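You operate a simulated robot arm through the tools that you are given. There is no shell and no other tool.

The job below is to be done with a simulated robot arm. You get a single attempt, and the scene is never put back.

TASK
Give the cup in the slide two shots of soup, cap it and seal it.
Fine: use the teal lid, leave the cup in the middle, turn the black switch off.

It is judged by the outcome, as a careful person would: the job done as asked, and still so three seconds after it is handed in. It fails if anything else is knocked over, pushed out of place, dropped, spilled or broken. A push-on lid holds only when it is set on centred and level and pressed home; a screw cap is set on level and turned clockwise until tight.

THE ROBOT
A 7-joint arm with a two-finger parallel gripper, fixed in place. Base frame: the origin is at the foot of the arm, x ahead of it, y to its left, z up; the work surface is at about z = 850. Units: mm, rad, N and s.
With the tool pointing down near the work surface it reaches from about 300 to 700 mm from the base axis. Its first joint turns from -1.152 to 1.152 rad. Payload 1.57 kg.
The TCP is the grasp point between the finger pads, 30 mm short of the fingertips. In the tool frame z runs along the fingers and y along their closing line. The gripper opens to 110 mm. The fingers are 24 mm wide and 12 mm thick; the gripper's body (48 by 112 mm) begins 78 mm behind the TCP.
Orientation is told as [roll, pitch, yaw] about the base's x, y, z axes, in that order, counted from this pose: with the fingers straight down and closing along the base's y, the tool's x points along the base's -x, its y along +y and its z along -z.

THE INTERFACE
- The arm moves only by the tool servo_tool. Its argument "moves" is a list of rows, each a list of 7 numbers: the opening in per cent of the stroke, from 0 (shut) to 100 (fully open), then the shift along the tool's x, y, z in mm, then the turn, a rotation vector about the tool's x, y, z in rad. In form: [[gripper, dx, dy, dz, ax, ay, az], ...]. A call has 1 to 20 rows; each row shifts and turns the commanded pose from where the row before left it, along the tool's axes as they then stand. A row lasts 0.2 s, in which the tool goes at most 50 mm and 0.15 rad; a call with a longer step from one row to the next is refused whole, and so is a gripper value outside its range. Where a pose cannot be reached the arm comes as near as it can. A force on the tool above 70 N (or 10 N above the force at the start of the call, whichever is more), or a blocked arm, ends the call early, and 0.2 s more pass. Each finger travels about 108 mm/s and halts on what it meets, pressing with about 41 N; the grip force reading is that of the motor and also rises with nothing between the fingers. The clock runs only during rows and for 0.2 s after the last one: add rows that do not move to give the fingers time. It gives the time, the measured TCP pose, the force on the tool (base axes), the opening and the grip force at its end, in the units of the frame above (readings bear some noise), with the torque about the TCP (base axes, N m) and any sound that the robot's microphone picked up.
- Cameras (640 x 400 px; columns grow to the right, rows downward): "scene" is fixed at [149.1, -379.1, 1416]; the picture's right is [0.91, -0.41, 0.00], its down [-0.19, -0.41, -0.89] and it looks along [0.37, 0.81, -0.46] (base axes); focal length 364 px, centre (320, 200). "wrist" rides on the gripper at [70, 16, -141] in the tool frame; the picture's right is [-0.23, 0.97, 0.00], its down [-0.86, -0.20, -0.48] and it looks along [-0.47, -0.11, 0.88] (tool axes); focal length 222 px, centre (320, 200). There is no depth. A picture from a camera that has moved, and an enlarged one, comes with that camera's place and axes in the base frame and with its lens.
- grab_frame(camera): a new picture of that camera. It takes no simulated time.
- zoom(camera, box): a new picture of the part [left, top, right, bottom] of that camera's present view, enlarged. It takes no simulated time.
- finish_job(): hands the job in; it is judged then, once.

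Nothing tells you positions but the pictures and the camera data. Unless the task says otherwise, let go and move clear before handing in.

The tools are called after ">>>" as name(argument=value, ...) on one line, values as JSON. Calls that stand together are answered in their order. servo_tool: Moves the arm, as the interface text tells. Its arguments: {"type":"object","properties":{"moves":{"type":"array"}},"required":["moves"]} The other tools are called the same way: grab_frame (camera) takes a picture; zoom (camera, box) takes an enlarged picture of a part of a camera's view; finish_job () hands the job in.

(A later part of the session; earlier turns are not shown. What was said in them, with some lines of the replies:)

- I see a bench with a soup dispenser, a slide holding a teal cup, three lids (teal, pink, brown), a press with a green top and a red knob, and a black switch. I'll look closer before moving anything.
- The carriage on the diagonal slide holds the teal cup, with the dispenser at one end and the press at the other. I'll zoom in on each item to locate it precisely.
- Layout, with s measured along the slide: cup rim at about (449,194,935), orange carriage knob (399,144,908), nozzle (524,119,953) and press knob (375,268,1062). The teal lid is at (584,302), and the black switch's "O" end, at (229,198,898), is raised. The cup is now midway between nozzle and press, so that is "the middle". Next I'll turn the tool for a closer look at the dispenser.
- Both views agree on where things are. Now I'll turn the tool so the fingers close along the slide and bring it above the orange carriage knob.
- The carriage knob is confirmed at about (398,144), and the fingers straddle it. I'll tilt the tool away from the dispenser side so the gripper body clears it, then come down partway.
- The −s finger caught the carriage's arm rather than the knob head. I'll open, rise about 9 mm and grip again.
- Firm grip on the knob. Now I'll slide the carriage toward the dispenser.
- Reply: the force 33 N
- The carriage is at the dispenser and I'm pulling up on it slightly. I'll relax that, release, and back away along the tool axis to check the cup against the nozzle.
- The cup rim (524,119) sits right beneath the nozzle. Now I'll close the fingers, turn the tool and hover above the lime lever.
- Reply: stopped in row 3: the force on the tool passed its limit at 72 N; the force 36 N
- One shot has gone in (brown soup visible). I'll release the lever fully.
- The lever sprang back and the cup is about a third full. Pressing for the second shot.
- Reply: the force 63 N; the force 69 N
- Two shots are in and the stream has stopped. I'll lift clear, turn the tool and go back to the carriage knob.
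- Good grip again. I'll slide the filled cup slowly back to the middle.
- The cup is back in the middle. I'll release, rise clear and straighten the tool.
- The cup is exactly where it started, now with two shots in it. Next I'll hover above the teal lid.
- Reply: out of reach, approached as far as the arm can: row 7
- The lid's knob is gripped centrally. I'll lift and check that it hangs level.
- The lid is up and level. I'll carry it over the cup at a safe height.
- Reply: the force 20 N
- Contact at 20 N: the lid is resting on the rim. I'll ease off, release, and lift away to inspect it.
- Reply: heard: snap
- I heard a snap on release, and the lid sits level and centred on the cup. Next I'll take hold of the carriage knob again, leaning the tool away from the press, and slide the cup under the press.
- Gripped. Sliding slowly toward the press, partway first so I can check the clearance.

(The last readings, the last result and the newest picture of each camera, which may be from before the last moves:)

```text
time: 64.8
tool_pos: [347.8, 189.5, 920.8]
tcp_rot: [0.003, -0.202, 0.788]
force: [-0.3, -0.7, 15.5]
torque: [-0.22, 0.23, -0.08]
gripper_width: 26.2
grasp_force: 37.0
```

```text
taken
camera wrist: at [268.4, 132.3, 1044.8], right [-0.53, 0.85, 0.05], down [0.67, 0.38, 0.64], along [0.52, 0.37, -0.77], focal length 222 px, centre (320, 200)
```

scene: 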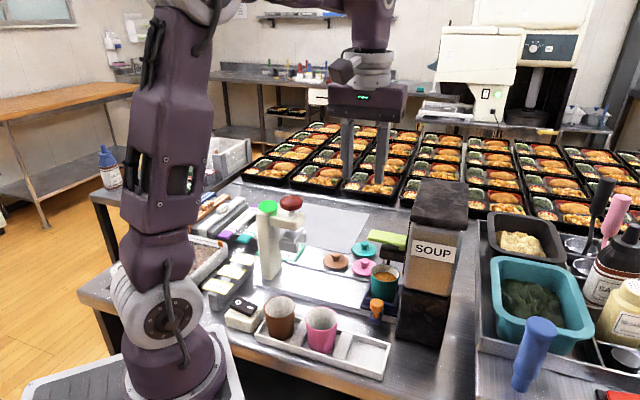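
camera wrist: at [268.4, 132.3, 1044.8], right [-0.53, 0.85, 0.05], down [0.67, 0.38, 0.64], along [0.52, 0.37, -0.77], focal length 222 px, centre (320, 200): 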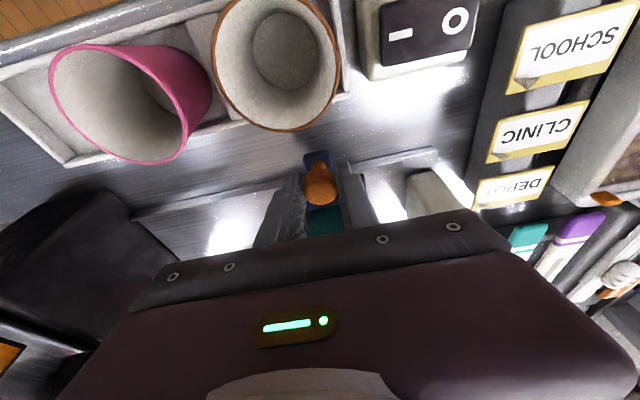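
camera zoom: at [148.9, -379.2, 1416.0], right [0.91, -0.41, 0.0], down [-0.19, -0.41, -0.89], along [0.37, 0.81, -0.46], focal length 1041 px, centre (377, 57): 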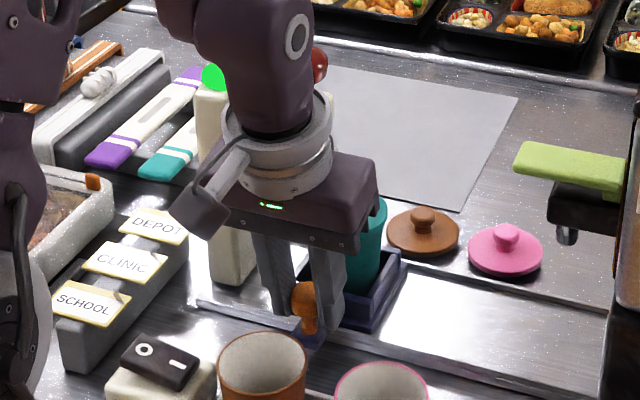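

>>> servo_tool(moves=[[5, -0.2, 1.5, -1, 0, 0, 0], [5, 0, 3, 0, 0, 0, 0], [5, 0, 5, 0, 0, 0, 0], [5, 0, 6, 0, 0, 0, 0], [5, 0, 6, 0, 0, 0, 0], [5, 0, 5, 0, 0, 0, 0], [5, 0, 3, 0, 0, 0, 0], [5, 0, 1.5, 0, 0, 0, 0], [5, 0, 0, 0, 0, 0, 0]])

>>> zoom(camera="scene", box=[230, 180, 370, 320])

>>> grab_frame(camera="wrist")

```text
time: 66.8
tool_pos: [327.1, 212.6, 920.5]
tcp_rot: [0.001, -0.2, 0.788]
force: [11.7, 10.2, -25.7]
torque: [0.21, -0.19, -0.01]
gripper_width: 26.4
grasp_force: 36.5
```

```text
2.86 times, centred on (300, 250) of scene
camera zoom: at [149.6, -378.6, 1416.1], right [0.91, -0.41, 0.0], down [-0.19, -0.41, -0.89], along [0.37, 0.81, -0.46], focal length 1041 px, centre (377, 57)
```

zoom: 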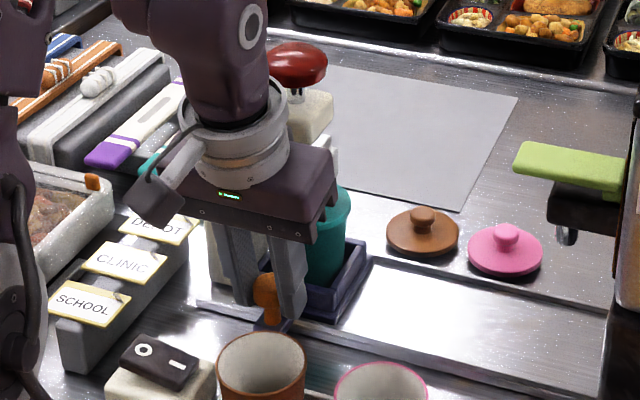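

```text
taken
camera wrist: at [247.0, 153.5, 1046.1], right [-0.53, 0.85, 0.05], down [0.67, 0.38, 0.64], along [0.52, 0.37, -0.77], focal length 222 px, centre (320, 200)
```

wrist: 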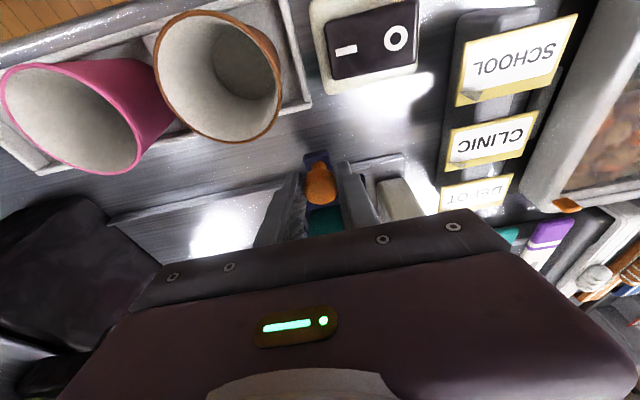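

>>> servo_tool(moves=[[5, 0.3, 1.5, 1, 0, 0, 0], [5, 0.2, 2, 0.5, 0, 0, 0], [5, 0, 1.4, 0, 0, 0, 0], [5, 0, 0, 0, 0, 0, 0]])

>>> zoom(camera="scene", box=[240, 180, 330, 300])

```text
time: 67.8
tool_pos: [322.6, 214.7, 919.7]
tcp_rot: [0.002, -0.203, 0.787]
force: [3.7, 4.8, 28.5]
torque: [0.29, -0.25, -0.01]
gripper_width: 26.3
grasp_force: 37.3
```

```text
3.33 times, centred on (285, 240) of scene
camera zoom: at [148.9, -379.1, 1416.0], right [0.91, -0.41, 0.0], down [-0.19, -0.41, -0.89], along [0.37, 0.81, -0.46], focal length 1214 px, centre (437, 67)
```

zoom: 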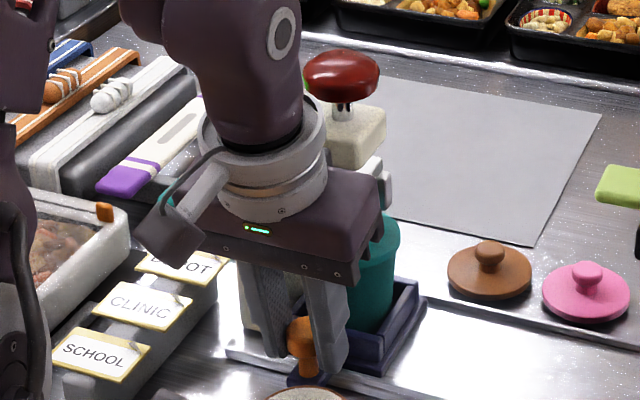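

>>> servo_tool(moves=[[5, -0.2, 0, -1, 0, 0, 0], [30, 0, 0, 0, 0, 0, 0], [45, 0, 0, 0, 0, 0, 0], [45, 0, 0, 0, 0, 0, 0], [45, 0, 0, -30, 0, 0, 0], [45, 0, 0, -45, 0, 0, 0], [45, 0, 0, -45, 0, 0, 0], [45, 0, 0, -45, 0, 0, 0], [45, 0, 0, 0, 0, 0.1, 0], [45, 0, 0, 0, 0, 0.1, 0], [20, 0, 0, -45, 0, 0, 0], [0, 0, 0, -45, 0, 0, 0], [0, 0, 0, 0, 0, 0, 0]])

>>> zoom(camera="scene", box=[240, 180, 330, 300])

>>> grab_frame(camera="wrist")

>>> grab_frame(camera="scene")

```text
time: 70.5
tool_pos: [301.0, 190.8, 1174.8]
tcp_rot: [0.001, -0.001, 0.786]
force: [0.6, -0.1, 0.0]
torque: [-0.01, 0.04, 0.0]
gripper_width: 0.0
grasp_force: 21.0
```

```text
3.33 times, centred on (285, 240) of scene
camera zoom: at [149.1, -379.1, 1416.0], right [0.91, -0.41, 0.0], down [-0.19, -0.41, -0.89], along [0.37, 0.81, -0.46], focal length 1214 px, centre (437, 67)
```

zoom: 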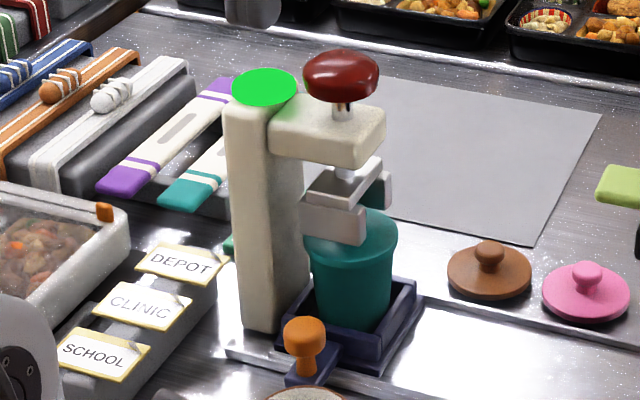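

```text
taken
camera wrist: at [239.7, 151.7, 1316.8], right [-0.53, 0.85, 0.0], down [0.75, 0.46, 0.48], along [0.4, 0.25, -0.88], focal length 222 px, centre (320, 200)
```

wrist: 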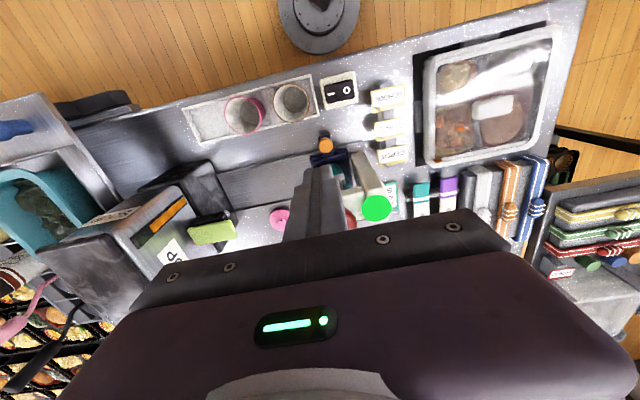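

```text
taken
```

scene: 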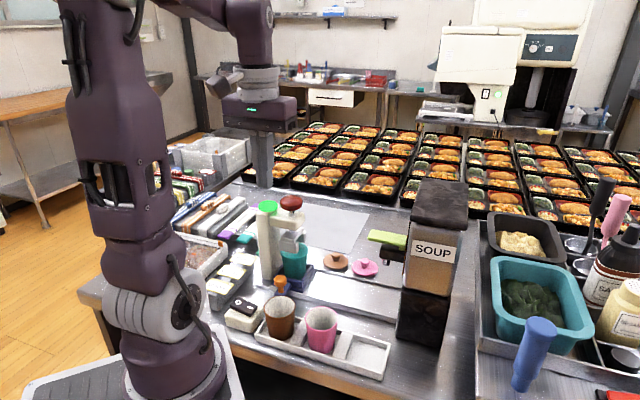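

The lidded cup sits under the press head with its knob between the flanges. I'll hover the closed fingers over the red press knob.

>>> servo_tool(moves=[[0, -35.6, 0.8, 0, 0, 0, 0], [0, -35.6, 0.8, 0, 0, 0, 0], [0, -35.7, 0.8, 0, 0, 0, 0], [0, 0, 0, 25, 0, 0, 0], [0, 0, 0, 25, 0, 0, 0], [0, 0, 0, 0, 0, 0, 0]])

>>> zoom(camera="scene", box=[240, 160, 330, 280])

>>> zoom(camera="wrist", box=[240, 100, 400, 220])

```text
time: 72.0
tool_pos: [374.1, 271.7, 1123.1]
tcp_rot: [0.003, 0.0, 0.788]
force: [-0.3, 0.0, 0.4]
torque: [0.0, -0.01, 0.03]
gripper_width: 0.1
grasp_force: 21.4
```

```text
3.33 times, centred on (285, 220) of scene
camera zoom: at [149.1, -379.1, 1416.0], right [0.91, -0.41, 0.0], down [-0.19, -0.41, -0.89], along [0.37, 0.81, -0.46], focal length 1214 px, centre (437, 133)
```

zoom: 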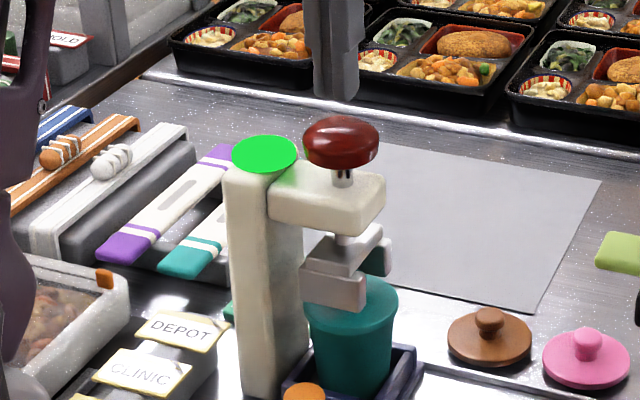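

```text
3.33 times, centred on (320, 160) of wrist
camera zoom: at [313.3, 231.2, 1264.7], right [-0.53, 0.85, 0.0], down [0.75, 0.46, 0.48], along [0.4, 0.25, -0.88], focal length 740 px, centre (320, 333)
```

zoom: 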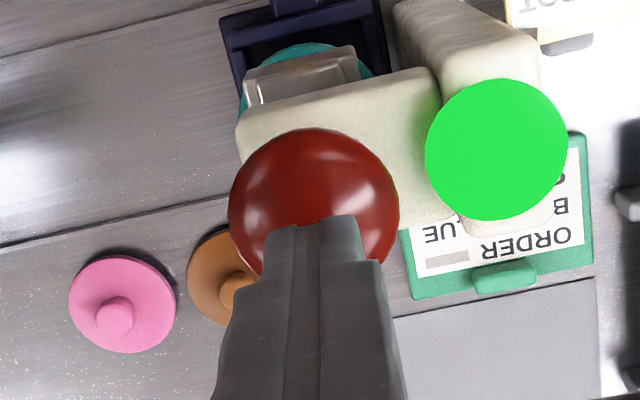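

>>> servo_tool(moves=[[0, 3, -1, 7, 0, 0, 0], [0, 0, 0, 7, 0, 0, 0], [0, 0, 0, 3, 0, 0, 0], [0, 0, 0, 3, 0, 0, 0], [0, 0, 0, 0, 0, 0, 0]])

>>> zoom(camera="scene", box=[240, 160, 330, 280])

```text
time: 73.2
tool_pos: [372.2, 266.5, 1102.9]
tcp_rot: [0.002, 0.0, 0.787]
force: [0.0, 0.5, 1.3]
torque: [0.04, 0.03, 0.01]
gripper_width: 0.0
grasp_force: 21.5
```

```text
3.33 times, centred on (285, 220) of scene
camera zoom: at [149.1, -379.1, 1416.0], right [0.91, -0.41, 0.0], down [-0.19, -0.41, -0.89], along [0.37, 0.81, -0.46], focal length 1214 px, centre (437, 133)
```

zoom: 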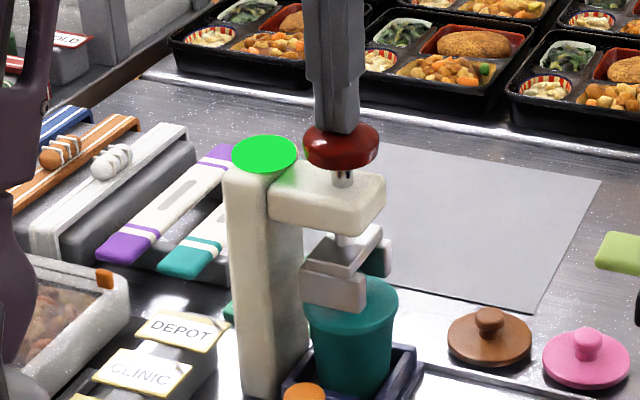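

Nearly touching. Pressing down in small steps.

>>> servo_tool(moves=[[0, 0, 0, 3, 0, 0, 0], [0, 0, 0, 3, 0, 0, 0], [0, 0, 0, 3, 0, 0, 0], [0, 0, 0, 0, 0, 0, 0]])

>>> zoom(camera="scene", box=[240, 160, 330, 280])

```text
time: 74.2
tool_pos: [372.7, 265.7, 1094.0]
tcp_rot: [0.003, 0.001, 0.786]
force: [-0.6, 1.4, 3.7]
torque: [0.06, -0.02, 0.0]
gripper_width: 0.0
grasp_force: 21.0
heard: click
```

```text
3.33 times, centred on (285, 220) of scene
camera zoom: at [149.0, -379.1, 1416.0], right [0.91, -0.41, 0.0], down [-0.19, -0.41, -0.89], along [0.37, 0.81, -0.46], focal length 1214 px, centre (437, 133)
```

zoom: 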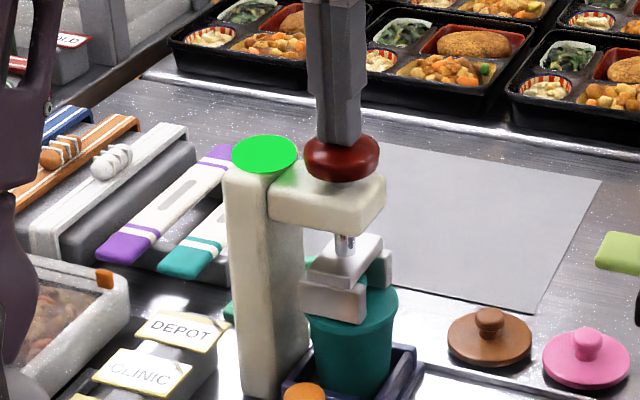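

>>> servo_tool(moves=[[0, 0, 0, 2, 0, 0, 0], [0, 0, 0, 2, 0, 0, 0], [0, 0, 0, 0, 0, 0, 0]])

>>> zoom(camera="scene", box=[240, 160, 330, 280])

```text
time: 75.0
tool_pos: [373.4, 265.3, 1091.0]
tcp_rot: [0.001, -0.005, 0.788]
force: [4.0, 1.5, 38.3]
torque: [0.17, -0.21, -0.34]
gripper_width: 0.3
grasp_force: 22.0
```

```text
3.33 times, centred on (285, 220) of scene
camera zoom: at [148.7, -379.4, 1416.0], right [0.91, -0.41, 0.0], down [-0.19, -0.41, -0.89], along [0.37, 0.81, -0.45], focal length 1214 px, centre (437, 133)
```

zoom: 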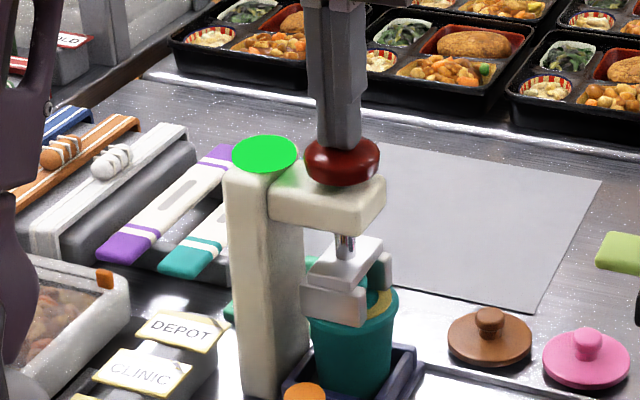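

>>> zoom(camera="scene", box=[270, 220, 320, 280])

>>> grab_frame(camera="wrist")

```text
6.67 times, centred on (295, 250) of scene
camera zoom: at [148.7, -379.4, 1416.0], right [0.91, -0.41, 0.0], down [-0.19, -0.41, -0.89], along [0.37, 0.81, -0.45], focal length 2429 px, centre (487, -133)
```

zoom: 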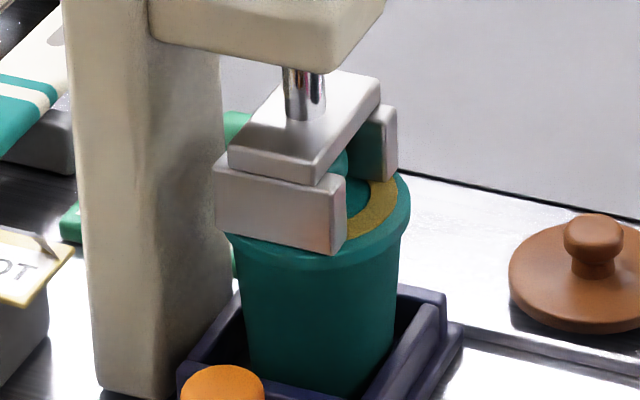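

```text
taken
camera wrist: at [311.6, 226.2, 1232.7], right [-0.53, 0.85, 0.0], down [0.74, 0.46, 0.48], along [0.41, 0.26, -0.88], focal length 222 px, centre (320, 200)
```

wrist: 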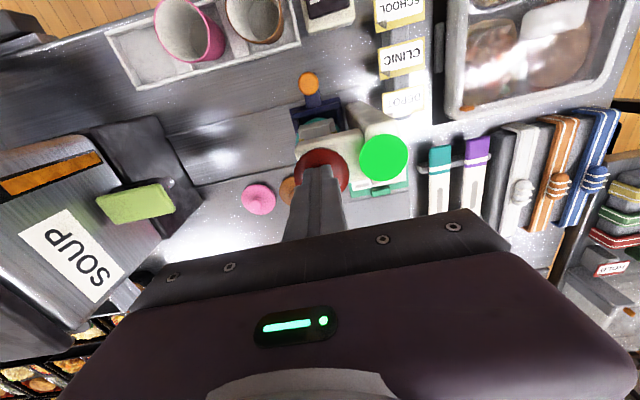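

A gold seal ring has appeared on the lid. I'll hold briefly, then lift off the press knob.

>>> servo_tool(moves=[[0, 0, 0, 0, 0, 0, 0], [0, 0, 0, 0, 0, 0, 0], [0, 0, 0, -4, 0, 0, 0], [0, 0, 0, -8, 0, 0, 0], [0, 0, 0, -15, 0, 0, 0], [0, 0, 0, -30, 0, 0, 0], [0, 0, 0, -40, 0, 0, 0], [0, 0, 0, 0, 0, 0, 0]])

>>> zoom(camera="scene", box=[240, 180, 330, 290])

>>> zoom(camera="scene", box=[270, 220, 320, 280])

```text
time: 76.8
tool_pos: [373.2, 263.3, 1184.7]
tcp_rot: [0.001, 0.001, 0.787]
force: [-0.3, 0.1, -0.4]
torque: [0.03, -0.04, 0.01]
gripper_width: 0.0
grasp_force: 21.2
```

```text
3.64 times, centred on (285, 235) of scene
camera zoom: at [149.1, -379.1, 1416.0], right [0.91, -0.41, 0.0], down [-0.19, -0.41, -0.89], along [0.37, 0.81, -0.46], focal length 1325 px, centre (447, 73)
```

zoom: 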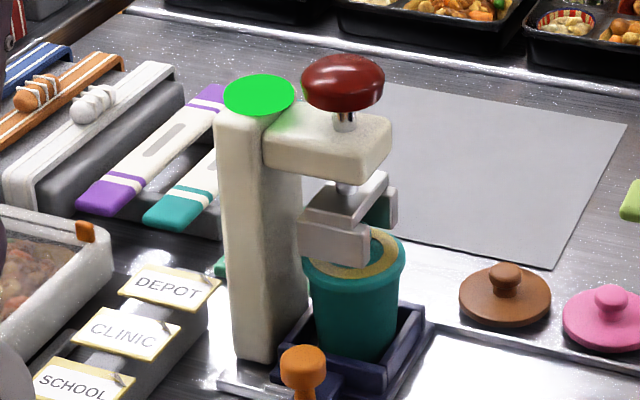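

```text
6.67 times, centred on (295, 250) of scene
camera zoom: at [149.1, -379.1, 1416.0], right [0.91, -0.41, 0.0], down [-0.19, -0.41, -0.89], along [0.37, 0.81, -0.46], focal length 2429 px, centre (487, -133)
```

zoom: 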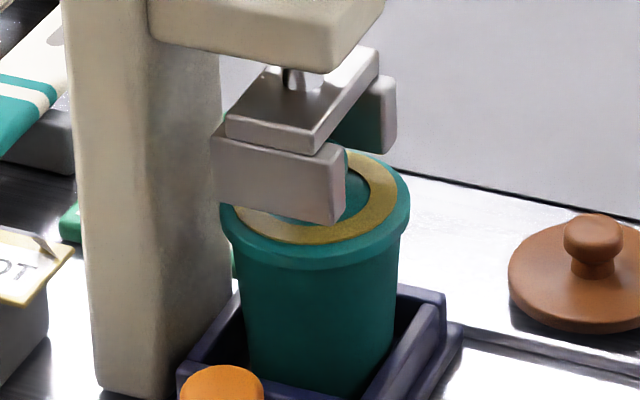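

The lid is sealed with its gold ring. I'll go back to the carriage knob by the same leaned approach.

>>> servo_tool(moves=[[0, 34.1, 0, 0, 0, 0, 0], [0, 34.1, 0, 0, 0, 0, 0], [20, 34.1, 0, 0, 0, 0, 0], [45, 0, 0, 49, 0, 0, 0], [45, 0, 0, 49, 0, 0, 0], [45, 0, 0, 0, 0, -0.1, 0], [45, 0, 0, 0, 0, -0.1, 0], [45, 0, 0, 45, 0, 0, 0], [45, 0, 0, 45, 0, 0, 0], [45, 0, 0, 40, 0, 0, 0], [45, 0, 0, 0, 0, 0, 0]])

>>> zoom(camera="wrist", box=[240, 80, 440, 230])

>>> zoom(camera="scene", box=[230, 180, 350, 310])

```text
time: 79.2
tool_pos: [317.7, 214.3, 959.0]
tcp_rot: [0.001, -0.197, 0.788]
force: [0.2, -0.1, 0.0]
torque: [0.0, -0.03, 0.02]
gripper_width: 49.8
grasp_force: 0.2
```

```text
2.67 times, centred on (340, 155) of wrist
camera zoom: at [238.0, 156.8, 1083.9], right [-0.53, 0.85, 0.05], down [0.67, 0.38, 0.64], along [0.52, 0.37, -0.77], focal length 592 px, centre (267, 320)
```

zoom: 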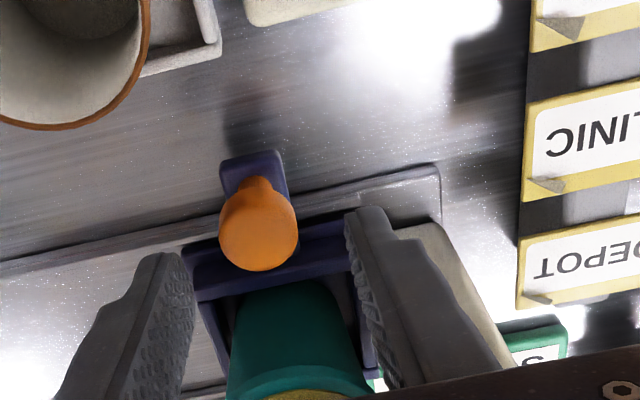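

```text
3.08 times, centred on (290, 245) of scene
camera zoom: at [149.1, -379.1, 1416.0], right [0.91, -0.41, 0.0], down [-0.19, -0.41, -0.89], along [0.37, 0.81, -0.46], focal length 1121 px, centre (412, 62)
```

zoom: 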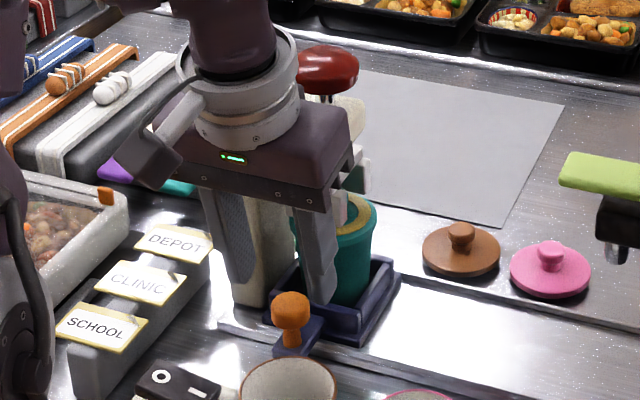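

>>> servo_tool(moves=[[45, 2, -1, 19.5, 0, 0, 0], [45, 2, -1, 19.3, 0, 0, 0], [45, 0, 0, 0, 0, 0, 0], [20, 0, 0, 0, 0, 0, 0], [5, 0, 0, 0, 0, 0, 0], [5, 0, 0, 0, 0, 0, 0]])

>>> zoom(camera="wrist", box=[240, 80, 440, 230])

```text
time: 80.5
tool_pos: [321.7, 215.1, 921.0]
tcp_rot: [0.003, -0.199, 0.788]
force: [2.3, 0.9, -12.0]
torque: [0.09, -0.12, -0.02]
gripper_width: 26.4
grasp_force: 37.5
```

```text
2.67 times, centred on (340, 155) of wrist
camera zoom: at [241.9, 157.0, 1045.7], right [-0.53, 0.85, 0.05], down [0.67, 0.38, 0.64], along [0.52, 0.37, -0.77], focal length 592 px, centre (267, 320)
```

zoom: 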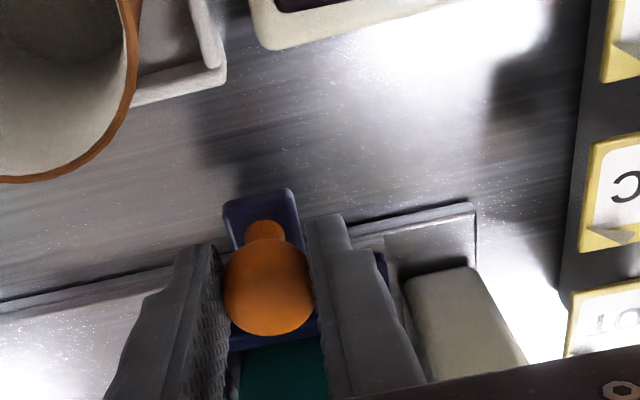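

>>> servo_tool(moves=[[5, 0.1, -1.5, 0.5, 0, 0, 0], [5, 0, -3, 0, 0, 0, 0], [5, 0, -5, 0, 0, 0, 0], [5, 0, -6, 0, 0, 0, 0], [5, 0, -7, 0, 0, 0, 0], [5, 0, -7, 0, 0, 0, 0], [5, 0, -7, 0, 0, 0, 0], [5, 0, -6, 0, 0, 0, 0], [5, 0, -4.5, 0, 0, 0, 0], [5, 0, -3, 0, 0, 0, 0], [5, 0, -1.5, 0, 0, 0, 0], [5, 0, 0, 0, 0, 0, 0]])

>>> zoom(camera="scene", box=[230, 180, 370, 320])

```text
time: 83.2
tool_pos: [360.6, 176.5, 922.0]
tcp_rot: [0.002, -0.203, 0.787]
force: [2.7, 3.2, -9.6]
torque: [-0.15, 0.17, 0.04]
gripper_width: 26.3
grasp_force: 37.4
```

```text
2.86 times, centred on (300, 250) of scene
camera zoom: at [149.3, -378.9, 1416.0], right [0.91, -0.41, 0.0], down [-0.19, -0.41, -0.89], along [0.37, 0.81, -0.46], focal length 1041 px, centre (377, 57)
```

zoom: 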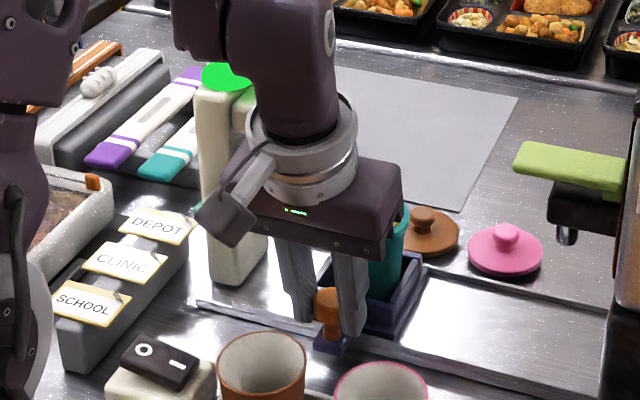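

>>> servo_tool(moves=[[5, 0, -1.5, 0, 0, 0, 0], [5, 0, -3, 0, 0, 0, 0], [5, 0, -5, 0, 0, 0, 0], [5, 0, -6, 0, 0, 0, 0], [5, 0, -7, 0, 0, 0, 0], [5, 0, -7, 0, 0, 0, 0], [5, 0, -7, 0, 0, 0, 0], [5, 0, -6, 0, 0, 0, 0], [5, 0, -4.5, 0, 0, 0, 0], [5, 0, -2.5, 0, 0, 0, 0], [5, 0, -1.3, 0, 0, 0, 0], [5, 0, 0, 0, 0, 0, 0]])

>>> zoom(camera="scene", box=[300, 220, 400, 320])

```text
time: 85.8
tool_pos: [394.8, 141.9, 920.7]
tcp_rot: [0.003, -0.201, 0.787]
force: [-6.3, -7.6, 26.4]
torque: [0.06, -0.04, -0.02]
gripper_width: 26.1
grasp_force: 37.5
```

```text
4.00 times, centred on (350, 270) of scene
camera zoom: at [148.6, -379.4, 1416.0], right [0.91, -0.41, 0.0], down [-0.19, -0.41, -0.89], along [0.37, 0.81, -0.45], focal length 1457 px, centre (200, -80)
```

zoom: 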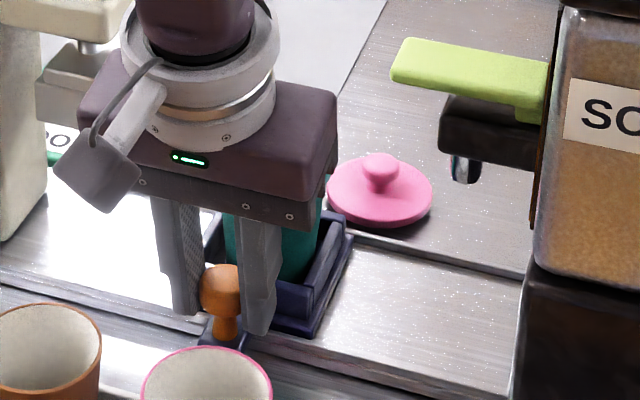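

The carriage is back in its original middle position. Releasing and withdrawing.

>>> servo_tool(moves=[[5, -0.3, 0, -1.3, 0, 0, 0], [30, 0, 0, 0, 0, 0, 0], [45, 0, 0, 0, 0, 0, 0], [45, 0, 0, 0, 0, 0, 0], [45, 0, 0, -30, 0, 0, 0], [45, 0, 0, -45, 0, 0, 0], [45, 0, 0, -45, 0, 0, 0], [45, 0, 0, -45, 0, 0, 0], [45, 0, 0, 0, 0, 0.1, 0], [45, 0, 0, 0, 0, 0.1, 0], [20, 0, 0, 0, 0, 0, 0], [0, 0, 0, 0, 0, 0, 0], [0, 0, 0, 0, 0, 0, 0]])

>>> zoom(camera="scene", box=[280, 200, 440, 330])

>>> grab_frame(camera="wrist")

```text
time: 88.5
tool_pos: [373.6, 117.2, 1083.7]
tcp_rot: [0.0, -0.002, 0.787]
force: [0.4, -0.9, -0.6]
torque: [-0.01, -0.04, -0.01]
gripper_width: 0.2
grasp_force: 21.0
```

```text
3.08 times, centred on (360, 265) of scene
camera zoom: at [149.1, -379.1, 1416.0], right [0.91, -0.41, 0.0], down [-0.19, -0.41, -0.89], along [0.37, 0.81, -0.46], focal length 1121 px, centre (197, 0)
```

zoom: 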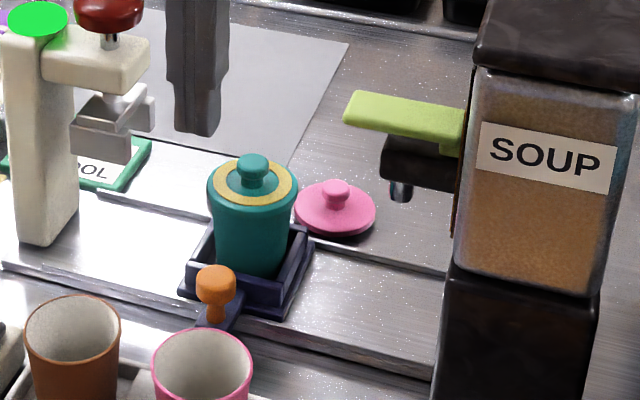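

```text
taken
camera wrist: at [312.2, 78.2, 1226.2], right [-0.53, 0.85, 0.0], down [0.75, 0.46, 0.48], along [0.4, 0.25, -0.88], focal length 222 px, centre (320, 200)
```

wrist: 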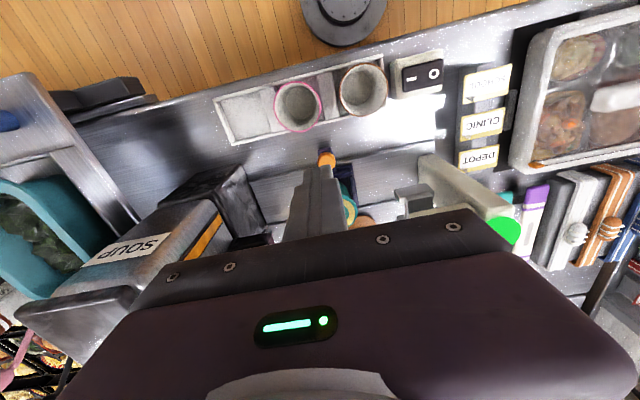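

The cup is sealed and centred in the middle. Last is the black switch: I'll hover the closed fingertips above its raised "O" end.

>>> servo_tool(moves=[[0, 11.3, 39.9, 0, 0, 0, 0], [0, 11.3, 39.9, 0, 0, 0, 0], [0, 11.3, 39.9, 0, 0, 0, 0], [0, 11.2, 39.7, 0, 0, 0, 0], [0, 0, 0, 30, 0, 0, 0], [0, 0, 0, 30, 0, 0, 0], [0, 0, 0, 0, 0, 0, 0]])

>>> grab_frame(camera="wrist")

>>> zoom(camera="scene", box=[180, 230, 310, 350])

```text
time: 90.2
tool_pos: [229.1, 200.0, 1022.7]
tcp_rot: [0.002, 0.002, 0.788]
force: [0.3, -0.1, 0.3]
torque: [-0.02, 0.03, -0.01]
gripper_width: 0.0
grasp_force: 21.2
```

```text
taken
camera wrist: at [167.6, 161.4, 1164.5], right [-0.53, 0.85, 0.0], down [0.75, 0.46, 0.48], along [0.4, 0.25, -0.88], focal length 222 px, centre (320, 200)
```

wrist: 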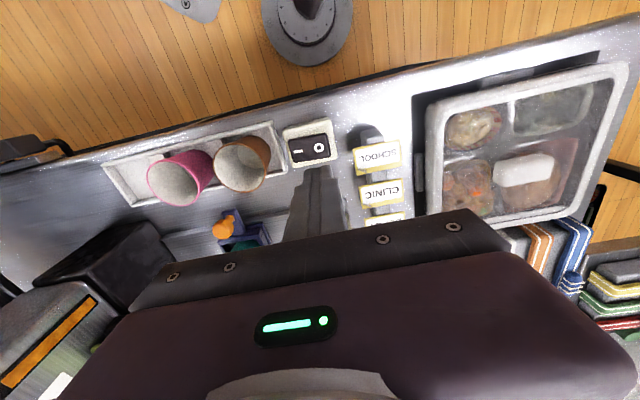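

```text
3.33 times, centred on (245, 290) of scene
camera zoom: at [149.1, -379.1, 1416.0], right [0.91, -0.41, 0.0], down [-0.19, -0.41, -0.89], along [0.37, 0.81, -0.46], focal length 1214 px, centre (570, -100)
```

zoom: 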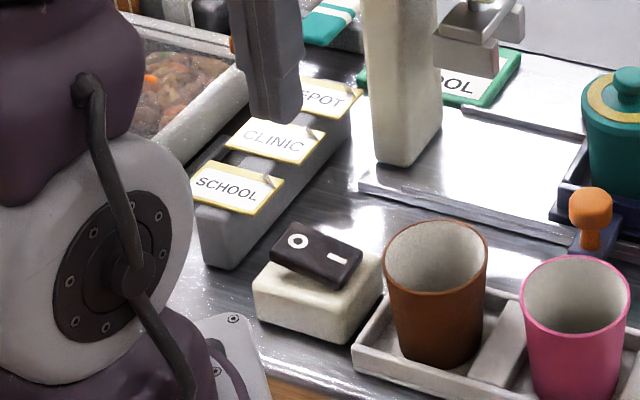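

>>> servo_tool(moves=[[0, 1, 0, 30, 0, 0, 0], [0, 0, 0, 30, 0, 0, 0], [0, 0, 0, 25, 0, 0, 0], [0, 0, 0, 0, 0, 0, 0]])

>>> zoom(camera="wrist", box=[260, 90, 400, 200])

>>> zoom(camera="scene", box=[190, 260, 300, 350])

```text
time: 91.2
tool_pos: [237.5, 204.3, 946.3]
tcp_rot: [0.003, 0.003, 0.786]
force: [-0.4, 0.5, -0.3]
torque: [0.02, 0.0, 0.01]
gripper_width: 0.0
grasp_force: 21.2
out of reach, approached as far as the arm can: row 3
```

```text
3.64 times, centred on (330, 145) of wrist
camera zoom: at [176.9, 165.7, 1087.3], right [-0.53, 0.85, 0.0], down [0.75, 0.46, 0.47], along [0.4, 0.25, -0.88], focal length 808 px, centre (284, 400)
```

zoom: 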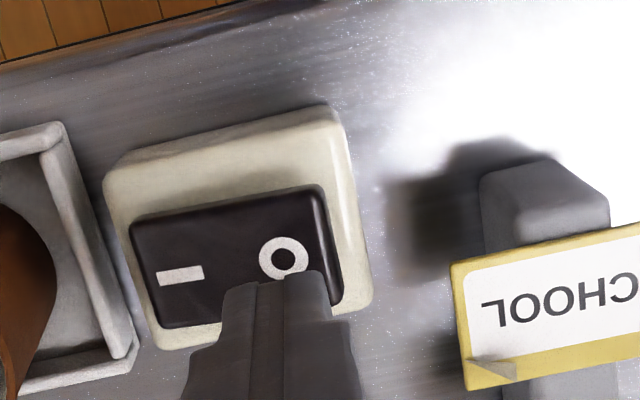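

```text
4.44 times, centred on (245, 305) of scene
camera zoom: at [149.1, -379.1, 1416.0], right [0.91, -0.41, 0.0], down [-0.19, -0.41, -0.89], along [0.37, 0.81, -0.46], focal length 1619 px, centre (653, -267)
```

zoom: 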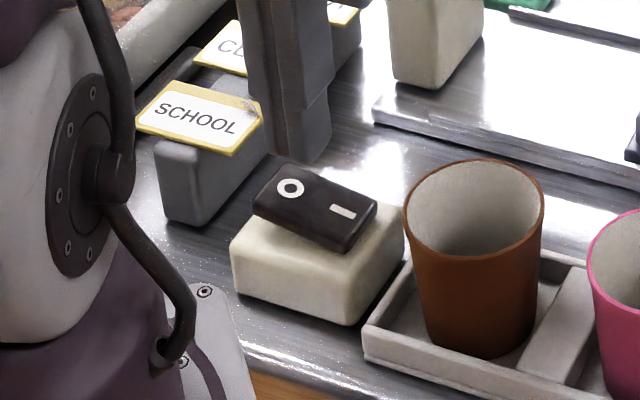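

Straight down is just out of reach this close to the base. I'll lift a little and lean the tool outward so the fingertip can reach the O end.

>>> servo_tool(moves=[[0, 0, 0, -25, 0, 0, 0], [0, 0, 0, 0, 0, 0.15, 0], [0, 0, 0, 0, 0, 0.15, 0], [0, 0, 0, 0, 0, 0, 0]])

>>> zoom(camera="wrist", box=[240, 90, 400, 200])

>>> zoom(camera="scene", box=[190, 260, 300, 350])

```text
time: 92.2
tool_pos: [237.3, 205.1, 969.7]
tcp_rot: [0.001, 0.301, 0.786]
force: [0.0, 0.3, 0.1]
torque: [0.01, -0.01, 0.01]
gripper_width: 0.0
grasp_force: 21.1
```

```text
3.64 times, centred on (320, 145) of wrist
camera zoom: at [208.1, 197.1, 1125.6], right [-0.54, 0.84, -0.07], down [0.82, 0.54, 0.2], along [0.21, 0.06, -0.98], focal length 808 px, centre (320, 400)
```

zoom: 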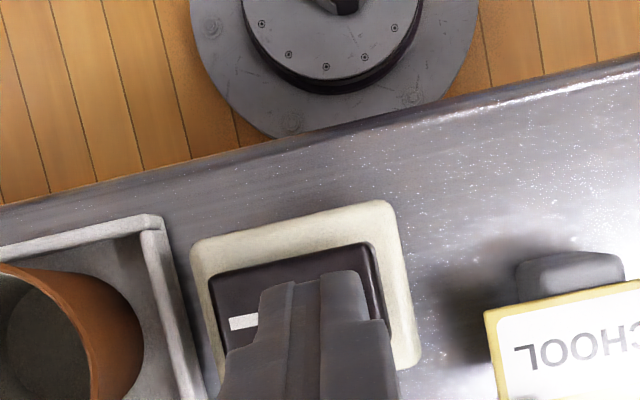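

```text
4.44 times, centred on (245, 305) of scene
camera zoom: at [149.1, -379.1, 1416.0], right [0.91, -0.41, 0.0], down [-0.19, -0.41, -0.89], along [0.37, 0.81, -0.46], focal length 1619 px, centre (653, -267)
```

zoom: 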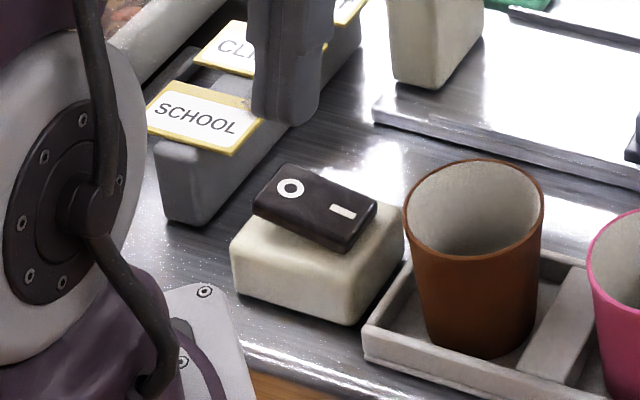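

>>> servo_tool(moves=[[0, 0.7, 1.5, 15.9, 0, 0, 0], [0, 0.7, 1.5, 15.9, 0, 0, 0], [0, 0, 0, 0, 0, 0, 0]])

>>> zoom(camera="scene", box=[190, 260, 300, 350])

>>> zoom(camera="wrist", box=[240, 90, 400, 200])

```text
time: 93.0
tool_pos: [228.0, 199.4, 937.9]
tcp_rot: [0.001, 0.301, 0.788]
force: [0.1, -0.1, 0.7]
torque: [0.02, -0.03, -0.02]
gripper_width: 0.0
grasp_force: 21.7
```

```text
4.44 times, centred on (245, 305) of scene
camera zoom: at [149.1, -379.1, 1416.0], right [0.91, -0.41, 0.0], down [-0.19, -0.41, -0.89], along [0.37, 0.81, -0.46], focal length 1619 px, centre (653, -267)
```

zoom: 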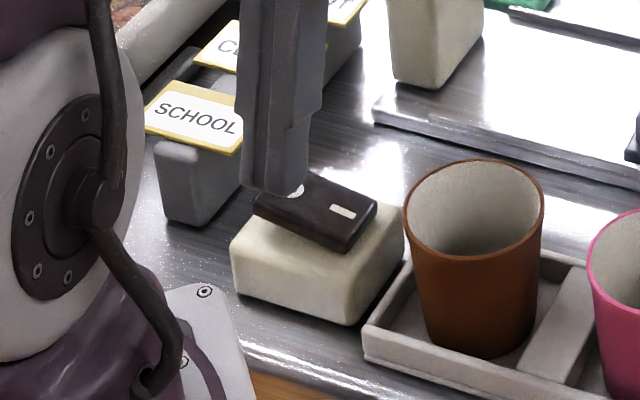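

```text
3.64 times, centred on (320, 145) of wrist
camera zoom: at [198.2, 191.6, 1093.6], right [-0.54, 0.84, -0.07], down [0.82, 0.54, 0.2], along [0.21, 0.06, -0.98], focal length 808 px, centre (320, 400)
```

zoom: 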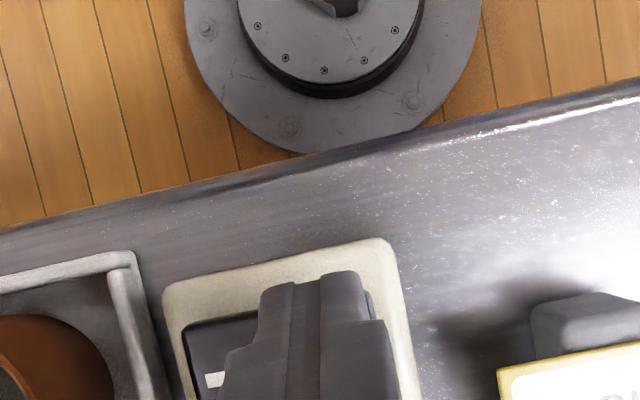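

>>> servo_tool(moves=[[0, -0.89, 0, 2.87, 0, 0, 0], [0, -0.89, 0, 2.87, 0, 0, 0], [0, -0.89, 0, 2.87, 0, 0, 0], [0, 0, 0, 0, 0, 0, 0]])

>>> zoom(camera="scene", box=[190, 260, 300, 350])

```text
time: 94.0
tool_pos: [226.7, 198.4, 929.6]
tcp_rot: [0.002, 0.3, 0.788]
force: [-0.7, 0.3, 0.3]
torque: [0.01, 0.03, -0.01]
gripper_width: 0.1
grasp_force: 21.5
```

```text
4.44 times, centred on (245, 305) of scene
camera zoom: at [149.0, -379.1, 1416.0], right [0.91, -0.41, 0.0], down [-0.19, -0.41, -0.89], along [0.37, 0.81, -0.46], focal length 1619 px, centre (653, -267)
```

zoom: 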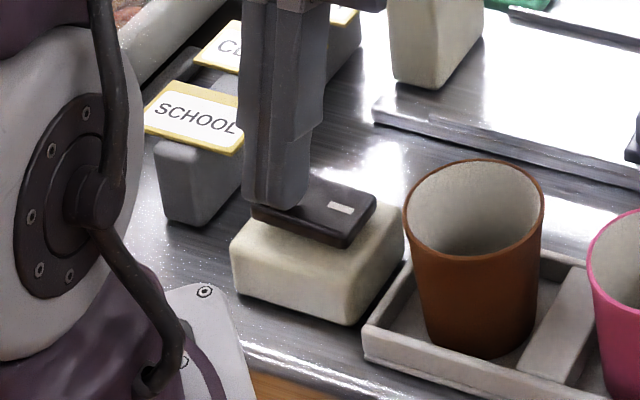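

Contact; the rocker is starting to tip. I'll keep pressing.

>>> servo_tool(moves=[[0, -0.89, 0, 2.87, 0, 0, 0], [0, -0.89, 0, 2.87, 0, 0, 0], [0, 0, 0, 0, 0, 0, 0]])

>>> zoom(camera="scene", box=[190, 180, 330, 350])

```text
time: 94.5
tool_pos: [226.2, 198.4, 929.2]
tcp_rot: [0.002, 0.296, 0.787]
force: [-7.3, 1.6, 25.7]
torque: [-0.1, -0.04, -0.04]
gripper_width: 0.3
grasp_force: 21.3
stopped in row 2: the force on the tool passed its limit at 95 N (the readings are from after the stop); the commanded pose is now the measured one
```

```text
2.35 times, centred on (260, 265) of scene
camera zoom: at [148.7, -379.2, 1416.0], right [0.91, -0.41, 0.0], down [-0.19, -0.41, -0.89], along [0.37, 0.81, -0.45], focal length 857 px, centre (461, 47)
```

zoom: 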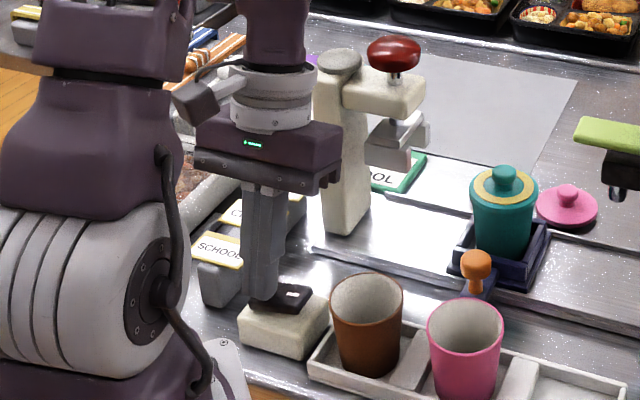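

The press lamp has gone dark, so the switch is off. I'll lift straight up and clear.

>>> servo_tool(moves=[[0, 4.4, 0, -14.3, 0, 0, 0], [0, 8.87, 0, -28.6, 0, 0, 0], [0, 8.87, 0, -28.6, 0, 0, 0], [0, 8.87, 0, -28.6, 0, 0, 0], [0, 0, 0, 0, 0, -0.15, 0], [0, 0, 0, 0, 0, -0.15, 0], [0, 0, 0, -40, 0, 0, 0], [0, 0, 0, -40, 0, 0, 0], [0, 0, 0, 0, 0, 0, 0]])

>>> grab_frame(camera="scene")

>>> zoom(camera="scene", box=[190, 260, 300, 350])

>>> zoom(camera="scene", box=[280, 200, 440, 330])

>>> grab_frame(camera="wrist")

```text
time: 96.5
tool_pos: [227.1, 199.4, 1112.1]
tcp_rot: [0.003, -0.004, 0.787]
force: [0.0, 0.0, 0.9]
torque: [-0.02, 0.0, -0.01]
gripper_width: 0.0
grasp_force: 21.5
```

```text
taken
```

scene: 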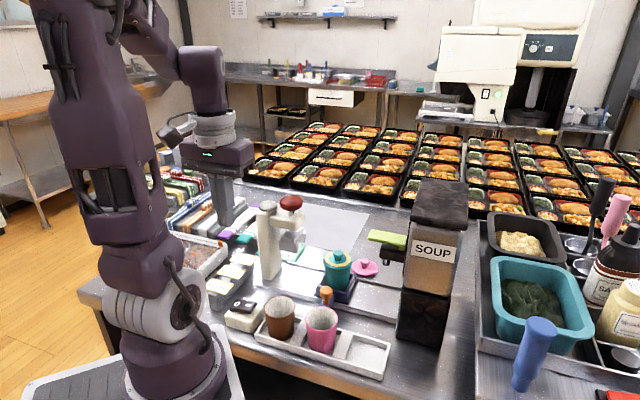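

```text
4.44 times, centred on (245, 305) of scene
camera zoom: at [149.1, -379.1, 1416.0], right [0.91, -0.41, 0.0], down [-0.19, -0.41, -0.89], along [0.37, 0.81, -0.46], focal length 1619 px, centre (653, -267)
```

zoom: 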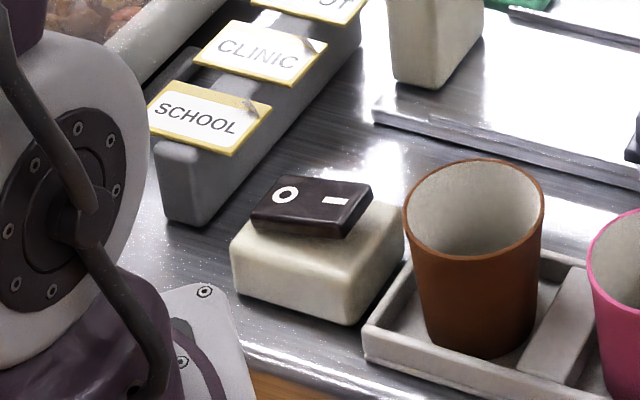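

```text
3.08 times, centred on (360, 265) of scene
camera zoom: at [149.1, -379.1, 1416.0], right [0.91, -0.41, 0.0], down [-0.19, -0.41, -0.89], along [0.37, 0.81, -0.46], focal length 1121 px, centre (197, 0)
```

zoom: 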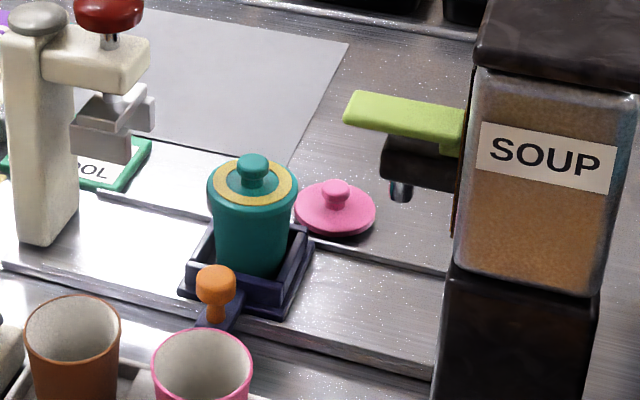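

```text
taken
camera wrist: at [166.3, 158.3, 1253.5], right [-0.53, 0.85, 0.0], down [0.74, 0.46, 0.48], along [0.41, 0.26, -0.88], focal length 222 px, centre (320, 200)
```

wrist: 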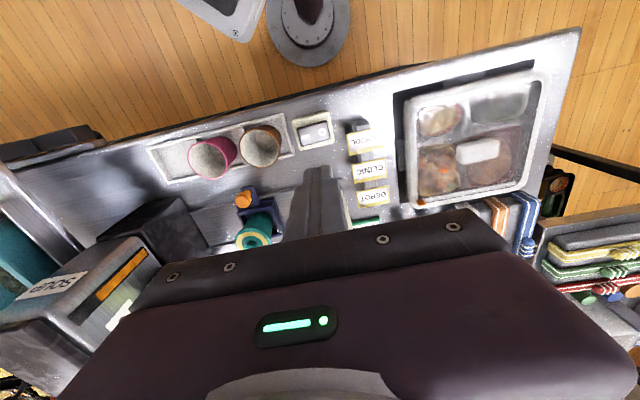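

The cup has two shots of soup, the teal lid is on and sealed with a gold ring, and the cup is back in the middle of the slide. The switch's O end is down, the lamp is off, the arm is clear, and nothing else looks disturbed. Handing in.

>>> finish_job()

```text
The job is handed in.
```

The job is done and handed in; I haven't been given the verdict. I saw nothing spilled, knocked over or pushed out of place.

- **Soup:** the cup got two shots, and the stream stopped by itself after each press of the lever.
- **Lid:** the teal lid is on level and centred. It snapped as it seated.
- **Seal:** the press clicked and left a gold ring on the lid.
- **Position:** the cup is back in the middle of the slide, where it started.
- **Switch:** the black switch is off, with the "O" end down and the press lamp dark. The fingertip reached 95 N as it pressed the switch, above the 70 N limit, so that move stopped early; I saw no damage.

The gripper is empty and clear of everything.
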